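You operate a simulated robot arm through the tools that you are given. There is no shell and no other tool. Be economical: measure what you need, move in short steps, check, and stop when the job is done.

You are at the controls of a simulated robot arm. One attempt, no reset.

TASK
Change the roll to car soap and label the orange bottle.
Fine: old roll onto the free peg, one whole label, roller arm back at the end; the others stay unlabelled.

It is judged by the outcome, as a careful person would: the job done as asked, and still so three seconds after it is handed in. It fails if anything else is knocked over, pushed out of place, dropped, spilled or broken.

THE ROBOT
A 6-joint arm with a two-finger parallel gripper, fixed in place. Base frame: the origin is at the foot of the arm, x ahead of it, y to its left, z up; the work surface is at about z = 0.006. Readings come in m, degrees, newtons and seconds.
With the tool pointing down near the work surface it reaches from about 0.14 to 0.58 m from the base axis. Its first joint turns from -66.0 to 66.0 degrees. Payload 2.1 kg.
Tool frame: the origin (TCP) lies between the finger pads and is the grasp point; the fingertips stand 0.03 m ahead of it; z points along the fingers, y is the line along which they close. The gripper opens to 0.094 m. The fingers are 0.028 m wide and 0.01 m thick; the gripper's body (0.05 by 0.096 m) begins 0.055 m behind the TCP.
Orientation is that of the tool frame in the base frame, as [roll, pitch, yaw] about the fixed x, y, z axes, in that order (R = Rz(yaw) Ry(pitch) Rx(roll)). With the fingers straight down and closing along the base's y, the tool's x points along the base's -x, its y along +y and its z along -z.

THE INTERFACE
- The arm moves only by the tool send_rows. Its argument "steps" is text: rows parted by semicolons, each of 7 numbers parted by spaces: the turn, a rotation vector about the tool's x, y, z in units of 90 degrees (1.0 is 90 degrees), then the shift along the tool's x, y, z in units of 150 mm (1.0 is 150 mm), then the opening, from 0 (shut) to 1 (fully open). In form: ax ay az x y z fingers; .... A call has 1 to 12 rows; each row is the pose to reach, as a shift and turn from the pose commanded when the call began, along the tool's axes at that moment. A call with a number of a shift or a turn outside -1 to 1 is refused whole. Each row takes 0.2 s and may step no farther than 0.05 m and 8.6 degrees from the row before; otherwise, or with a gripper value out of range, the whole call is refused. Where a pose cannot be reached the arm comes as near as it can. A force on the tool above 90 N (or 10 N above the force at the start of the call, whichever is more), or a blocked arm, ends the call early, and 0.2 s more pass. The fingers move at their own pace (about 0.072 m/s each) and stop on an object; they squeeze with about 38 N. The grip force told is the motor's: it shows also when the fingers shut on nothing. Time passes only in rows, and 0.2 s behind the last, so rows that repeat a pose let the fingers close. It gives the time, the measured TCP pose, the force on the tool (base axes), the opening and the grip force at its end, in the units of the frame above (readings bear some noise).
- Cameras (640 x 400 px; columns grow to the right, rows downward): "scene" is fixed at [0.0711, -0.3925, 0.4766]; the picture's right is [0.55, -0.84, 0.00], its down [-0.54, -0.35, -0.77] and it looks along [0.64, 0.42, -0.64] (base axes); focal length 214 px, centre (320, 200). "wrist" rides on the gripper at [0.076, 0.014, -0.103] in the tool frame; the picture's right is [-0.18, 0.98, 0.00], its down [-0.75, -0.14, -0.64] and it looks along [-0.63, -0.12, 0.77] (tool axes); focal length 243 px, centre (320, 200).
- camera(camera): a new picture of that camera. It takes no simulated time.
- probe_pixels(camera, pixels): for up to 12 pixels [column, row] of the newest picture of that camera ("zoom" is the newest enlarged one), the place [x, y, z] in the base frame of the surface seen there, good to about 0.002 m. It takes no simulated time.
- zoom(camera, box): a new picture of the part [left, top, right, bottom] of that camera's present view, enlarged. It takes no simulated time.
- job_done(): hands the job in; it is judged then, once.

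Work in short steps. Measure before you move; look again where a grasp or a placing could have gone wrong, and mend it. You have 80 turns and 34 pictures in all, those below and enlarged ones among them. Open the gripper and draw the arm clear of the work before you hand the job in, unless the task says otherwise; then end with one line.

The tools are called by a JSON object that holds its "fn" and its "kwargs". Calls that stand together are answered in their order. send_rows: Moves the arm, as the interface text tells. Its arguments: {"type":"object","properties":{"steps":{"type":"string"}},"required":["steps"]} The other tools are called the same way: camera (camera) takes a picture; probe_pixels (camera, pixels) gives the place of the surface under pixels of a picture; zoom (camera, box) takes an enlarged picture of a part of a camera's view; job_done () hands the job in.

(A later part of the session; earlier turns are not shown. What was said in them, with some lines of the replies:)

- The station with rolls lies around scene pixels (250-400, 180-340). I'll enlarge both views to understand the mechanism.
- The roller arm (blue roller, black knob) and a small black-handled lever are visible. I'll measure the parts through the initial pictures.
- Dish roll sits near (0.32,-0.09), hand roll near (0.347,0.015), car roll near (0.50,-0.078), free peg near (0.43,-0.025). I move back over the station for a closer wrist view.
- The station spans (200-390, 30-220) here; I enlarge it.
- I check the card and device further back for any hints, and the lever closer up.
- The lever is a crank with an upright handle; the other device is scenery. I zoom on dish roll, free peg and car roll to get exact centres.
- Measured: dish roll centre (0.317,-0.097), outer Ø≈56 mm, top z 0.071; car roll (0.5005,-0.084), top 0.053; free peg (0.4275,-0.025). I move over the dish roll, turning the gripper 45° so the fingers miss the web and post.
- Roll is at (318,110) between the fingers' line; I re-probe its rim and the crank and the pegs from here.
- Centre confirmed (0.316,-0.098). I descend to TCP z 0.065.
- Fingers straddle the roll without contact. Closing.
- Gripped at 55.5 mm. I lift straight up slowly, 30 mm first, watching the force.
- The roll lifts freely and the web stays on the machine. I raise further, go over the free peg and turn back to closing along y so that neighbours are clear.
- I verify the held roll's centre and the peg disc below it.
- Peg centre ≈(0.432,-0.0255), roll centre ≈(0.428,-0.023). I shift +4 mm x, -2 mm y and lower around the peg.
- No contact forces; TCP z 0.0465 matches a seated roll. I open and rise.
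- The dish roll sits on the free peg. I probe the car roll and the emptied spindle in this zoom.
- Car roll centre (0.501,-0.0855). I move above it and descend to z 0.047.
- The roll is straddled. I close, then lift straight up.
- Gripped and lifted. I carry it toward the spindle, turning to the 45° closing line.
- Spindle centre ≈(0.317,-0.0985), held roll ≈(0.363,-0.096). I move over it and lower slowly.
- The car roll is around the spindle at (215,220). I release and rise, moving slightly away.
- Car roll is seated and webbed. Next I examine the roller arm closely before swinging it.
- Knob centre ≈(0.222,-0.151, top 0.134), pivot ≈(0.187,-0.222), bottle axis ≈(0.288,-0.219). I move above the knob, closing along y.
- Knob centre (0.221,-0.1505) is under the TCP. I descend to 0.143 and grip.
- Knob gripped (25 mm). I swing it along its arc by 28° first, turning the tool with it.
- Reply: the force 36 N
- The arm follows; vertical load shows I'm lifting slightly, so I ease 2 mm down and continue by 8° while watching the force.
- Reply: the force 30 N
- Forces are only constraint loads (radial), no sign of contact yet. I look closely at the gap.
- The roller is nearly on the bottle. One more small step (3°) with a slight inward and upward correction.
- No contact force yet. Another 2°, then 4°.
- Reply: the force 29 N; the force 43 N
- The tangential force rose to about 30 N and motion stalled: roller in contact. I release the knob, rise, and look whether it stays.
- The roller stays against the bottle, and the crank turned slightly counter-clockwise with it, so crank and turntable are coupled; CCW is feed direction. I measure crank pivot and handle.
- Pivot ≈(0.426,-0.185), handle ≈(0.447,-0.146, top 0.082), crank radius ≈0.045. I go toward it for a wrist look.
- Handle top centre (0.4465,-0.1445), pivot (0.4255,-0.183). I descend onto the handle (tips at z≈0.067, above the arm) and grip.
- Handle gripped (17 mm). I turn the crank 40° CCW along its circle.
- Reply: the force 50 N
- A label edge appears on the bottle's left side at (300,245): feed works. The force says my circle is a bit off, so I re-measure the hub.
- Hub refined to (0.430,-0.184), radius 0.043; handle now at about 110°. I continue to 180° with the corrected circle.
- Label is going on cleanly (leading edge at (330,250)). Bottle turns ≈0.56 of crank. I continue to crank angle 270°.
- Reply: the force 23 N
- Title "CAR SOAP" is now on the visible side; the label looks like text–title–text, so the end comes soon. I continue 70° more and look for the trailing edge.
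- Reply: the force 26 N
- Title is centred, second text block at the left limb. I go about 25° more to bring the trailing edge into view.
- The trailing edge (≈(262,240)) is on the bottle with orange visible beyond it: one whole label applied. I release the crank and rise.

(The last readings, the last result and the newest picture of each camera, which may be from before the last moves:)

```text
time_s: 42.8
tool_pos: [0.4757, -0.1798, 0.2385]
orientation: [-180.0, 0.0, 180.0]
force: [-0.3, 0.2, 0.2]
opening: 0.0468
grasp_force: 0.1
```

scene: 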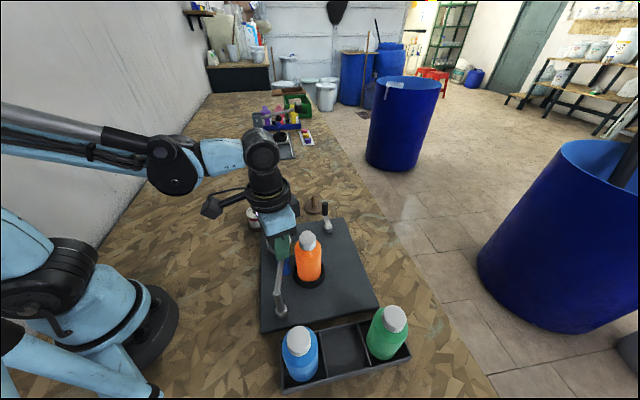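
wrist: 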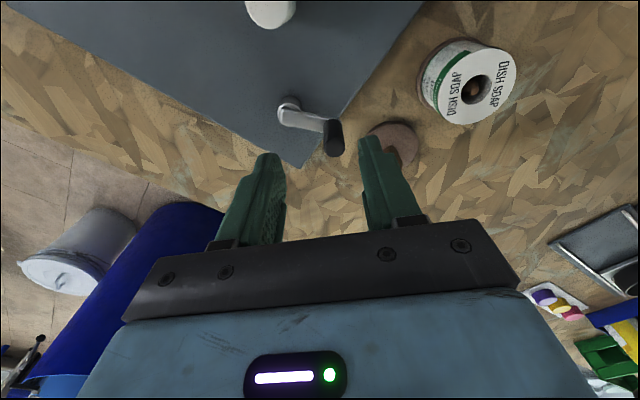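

Clear. I travel at height back toward the roller knob, turning to yaw 138°.

{"fn": "send_rows", "kwargs": {"steps": "0 0 0.078 0.15 -0.005 0 0.6; 0 0 0.156 0.3 -0.01 0 0.6; 0 0 0.233 0.45 -0.015 0 0.6; 0 0 0.311 0.6 -0.02 0 0.6; 0 0 0.389 0.75 -0.025 0 0.6; 0 0 0.467 0.9 -0.03 0 0.6; 0 0 0.467 0.9 -0.03 0 0.6"}}

```text
time_s: 44.4
tool_pos: [0.34, -0.1845, 0.2385]
orientation: [-180.0, 0.0, 137.9]
force: [-0.2, -0.4, -0.3]
opening: 0.0561
grasp_force: 0.1
```

Now 80 mm back to sit above the knob at about (0.260,-0.1915).

{"fn": "send_rows", "kwargs": {"steps": "0 0 0 0.12 -0.13 0 0.6; 0 0 0 0.24 -0.26 0 0.6; 0 0 0 0.365 -0.391 0 0.6; 0 0 0 0.365 -0.391 0 0.6"}}

{"fn": "camera", "kwargs": {"camera": "wrist"}}

```text
time_s: 45.4
tool_pos: [0.2599, -0.1907, 0.2376]
orientation: [180.0, 0.0, 137.9]
force: [0.7, 1.0, -0.1]
opening: 0.0561
grasp_force: 0.0
```

```text
1 pictures are left
```

wrist: 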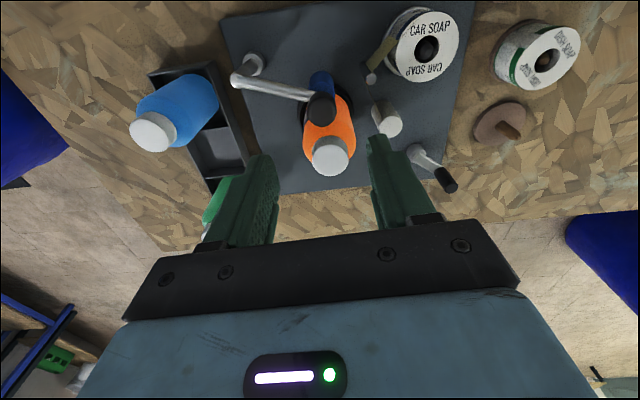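

{"fn": "probe_pixels", "kwargs": {"camera": "wrist", "pixels": [[310, 110], [334, 110], [322, 98], [321, 122], [321, 109], [235, 78], [280, 90], [331, 155]]}}

```text
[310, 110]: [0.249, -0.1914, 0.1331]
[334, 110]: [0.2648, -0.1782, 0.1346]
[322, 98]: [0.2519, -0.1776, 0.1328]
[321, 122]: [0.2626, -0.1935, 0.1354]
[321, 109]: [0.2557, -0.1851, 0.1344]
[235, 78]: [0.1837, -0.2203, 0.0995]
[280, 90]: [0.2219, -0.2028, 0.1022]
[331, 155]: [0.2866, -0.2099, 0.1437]
```

Knob centre ≈(0.258,-0.187). I adjust, descend beside the cap (finger edge clears it by ~1 cm) and grip.

{"fn": "send_rows", "kwargs": {"steps": "0 0 0 0.028 0.012 0 0.6; 0 0 0 0.028 0.012 0.22 0.6; 0 0 0 0.028 0.012 0.44 0.6; 0 0 0 0.028 0.012 0.627 0.6; 0 0 0 0.028 0.012 0.627 0.6; 0 0 0 0.028 0.012 0.627 0.1; 0 0 0 0.028 0.012 0.627 0.1; 0 0 0 0.028 0.012 0.627 0.1"}}

```text
time_s: 47.2
tool_pos: [0.2593, -0.1884, 0.1449]
orientation: [-179.9, 0.0, 137.8]
force: [-4.4, -7.7, -13.3]
opening: 0.0251
grasp_force: 45.0
```

Gripped. I swing the roller arm back along its arc to its starting place (0.221,-0.151).

{"fn": "send_rows", "kwargs": {"steps": "0 0 -0.056 0.035 0.011 0.007 0.1; 0 0 -0.111 0.079 0.024 0.007 0.1; 0 0 -0.167 0.125 0.032 0.007 0.1; 0 0 -0.222 0.170 0.036 0.007 0.1; 0 0 -0.278 0.217 0.037 0.007 0.1; 0 0 -0.333 0.262 0.033 0.007 0.1; 0 0 -0.389 0.307 0.026 0.007 0.1; 0 0 -0.433 0.342 0.017 0.007 0.1; 0 0 -0.433 0.342 0.017 0.007 0.1"}}

```text
time_s: 49.2
tool_pos: [0.2232, -0.1516, 0.1433]
orientation: [-179.7, 0.1, 177.0]
force: [7.1, -28.1, -12.8]
opening: 0.0249
grasp_force: 44.4
```

It's within 2 mm of its original place, against resistance. A tiny final nudge, then release, rise and draw clear.

{"fn": "send_rows", "kwargs": {"steps": "0 0 0 0.014 -0.008 0 0.1; 0 0 0 0.014 -0.008 0 0.1; 0 0 0 0.007 -0.01 0 0.6; 0 0 0 0.007 -0.01 0 0.6; 0 0 0 0.007 -0.01 0 0.6; 0 0 0 0.007 -0.01 -0.25 0.6; 0 0 0 0.007 -0.01 -0.5 0.6; 0 0 0 0.007 -0.01 -0.75 0.8; 0 0 0 0 0.2 -0.95 1; 0 0 0 0 0.5 -0.95 1; 0 0 0 0 0.8 -0.95 1"}}

{"fn": "zoom", "kwargs": {"camera": "scene", "box": [230, 180, 410, 390]}}

```text
time_s: 51.6
tool_pos: [0.2282, -0.0289, 0.2849]
orientation: [-180.0, -0.1, 176.9]
force: [0.2, 1.4, 1.0]
opening: 0.094
grasp_force: 0.1
```

```text
1.90 times, centred on (320, 285) of scene
```

zoom: 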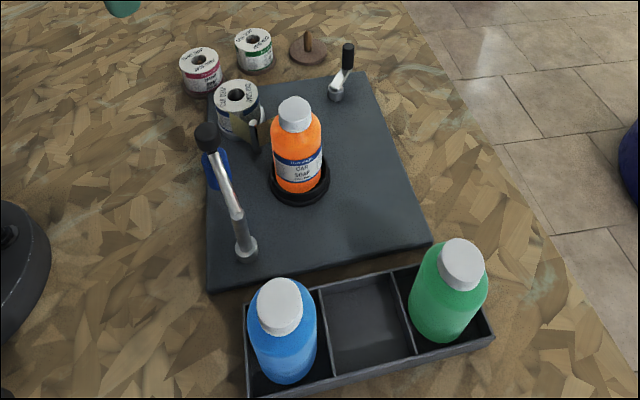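

The final view shows the roller arm back at the left, one car soap label on the orange bottle, the dish roll on the peg that was free, and the other bottles unlabelled and upright. I hand it in.

{"fn": "job_done", "kwargs": {}}

```text
The job is handed in.
```

The car soap roll is on the spindle and the orange bottle has one whole car soap label. The dish soap roll is on the peg that was free, and the roller arm is back within about 2 mm of where it started. The blue and green bottles are still unlabelled and upright. The crank is a little short of a full turn from its original position.
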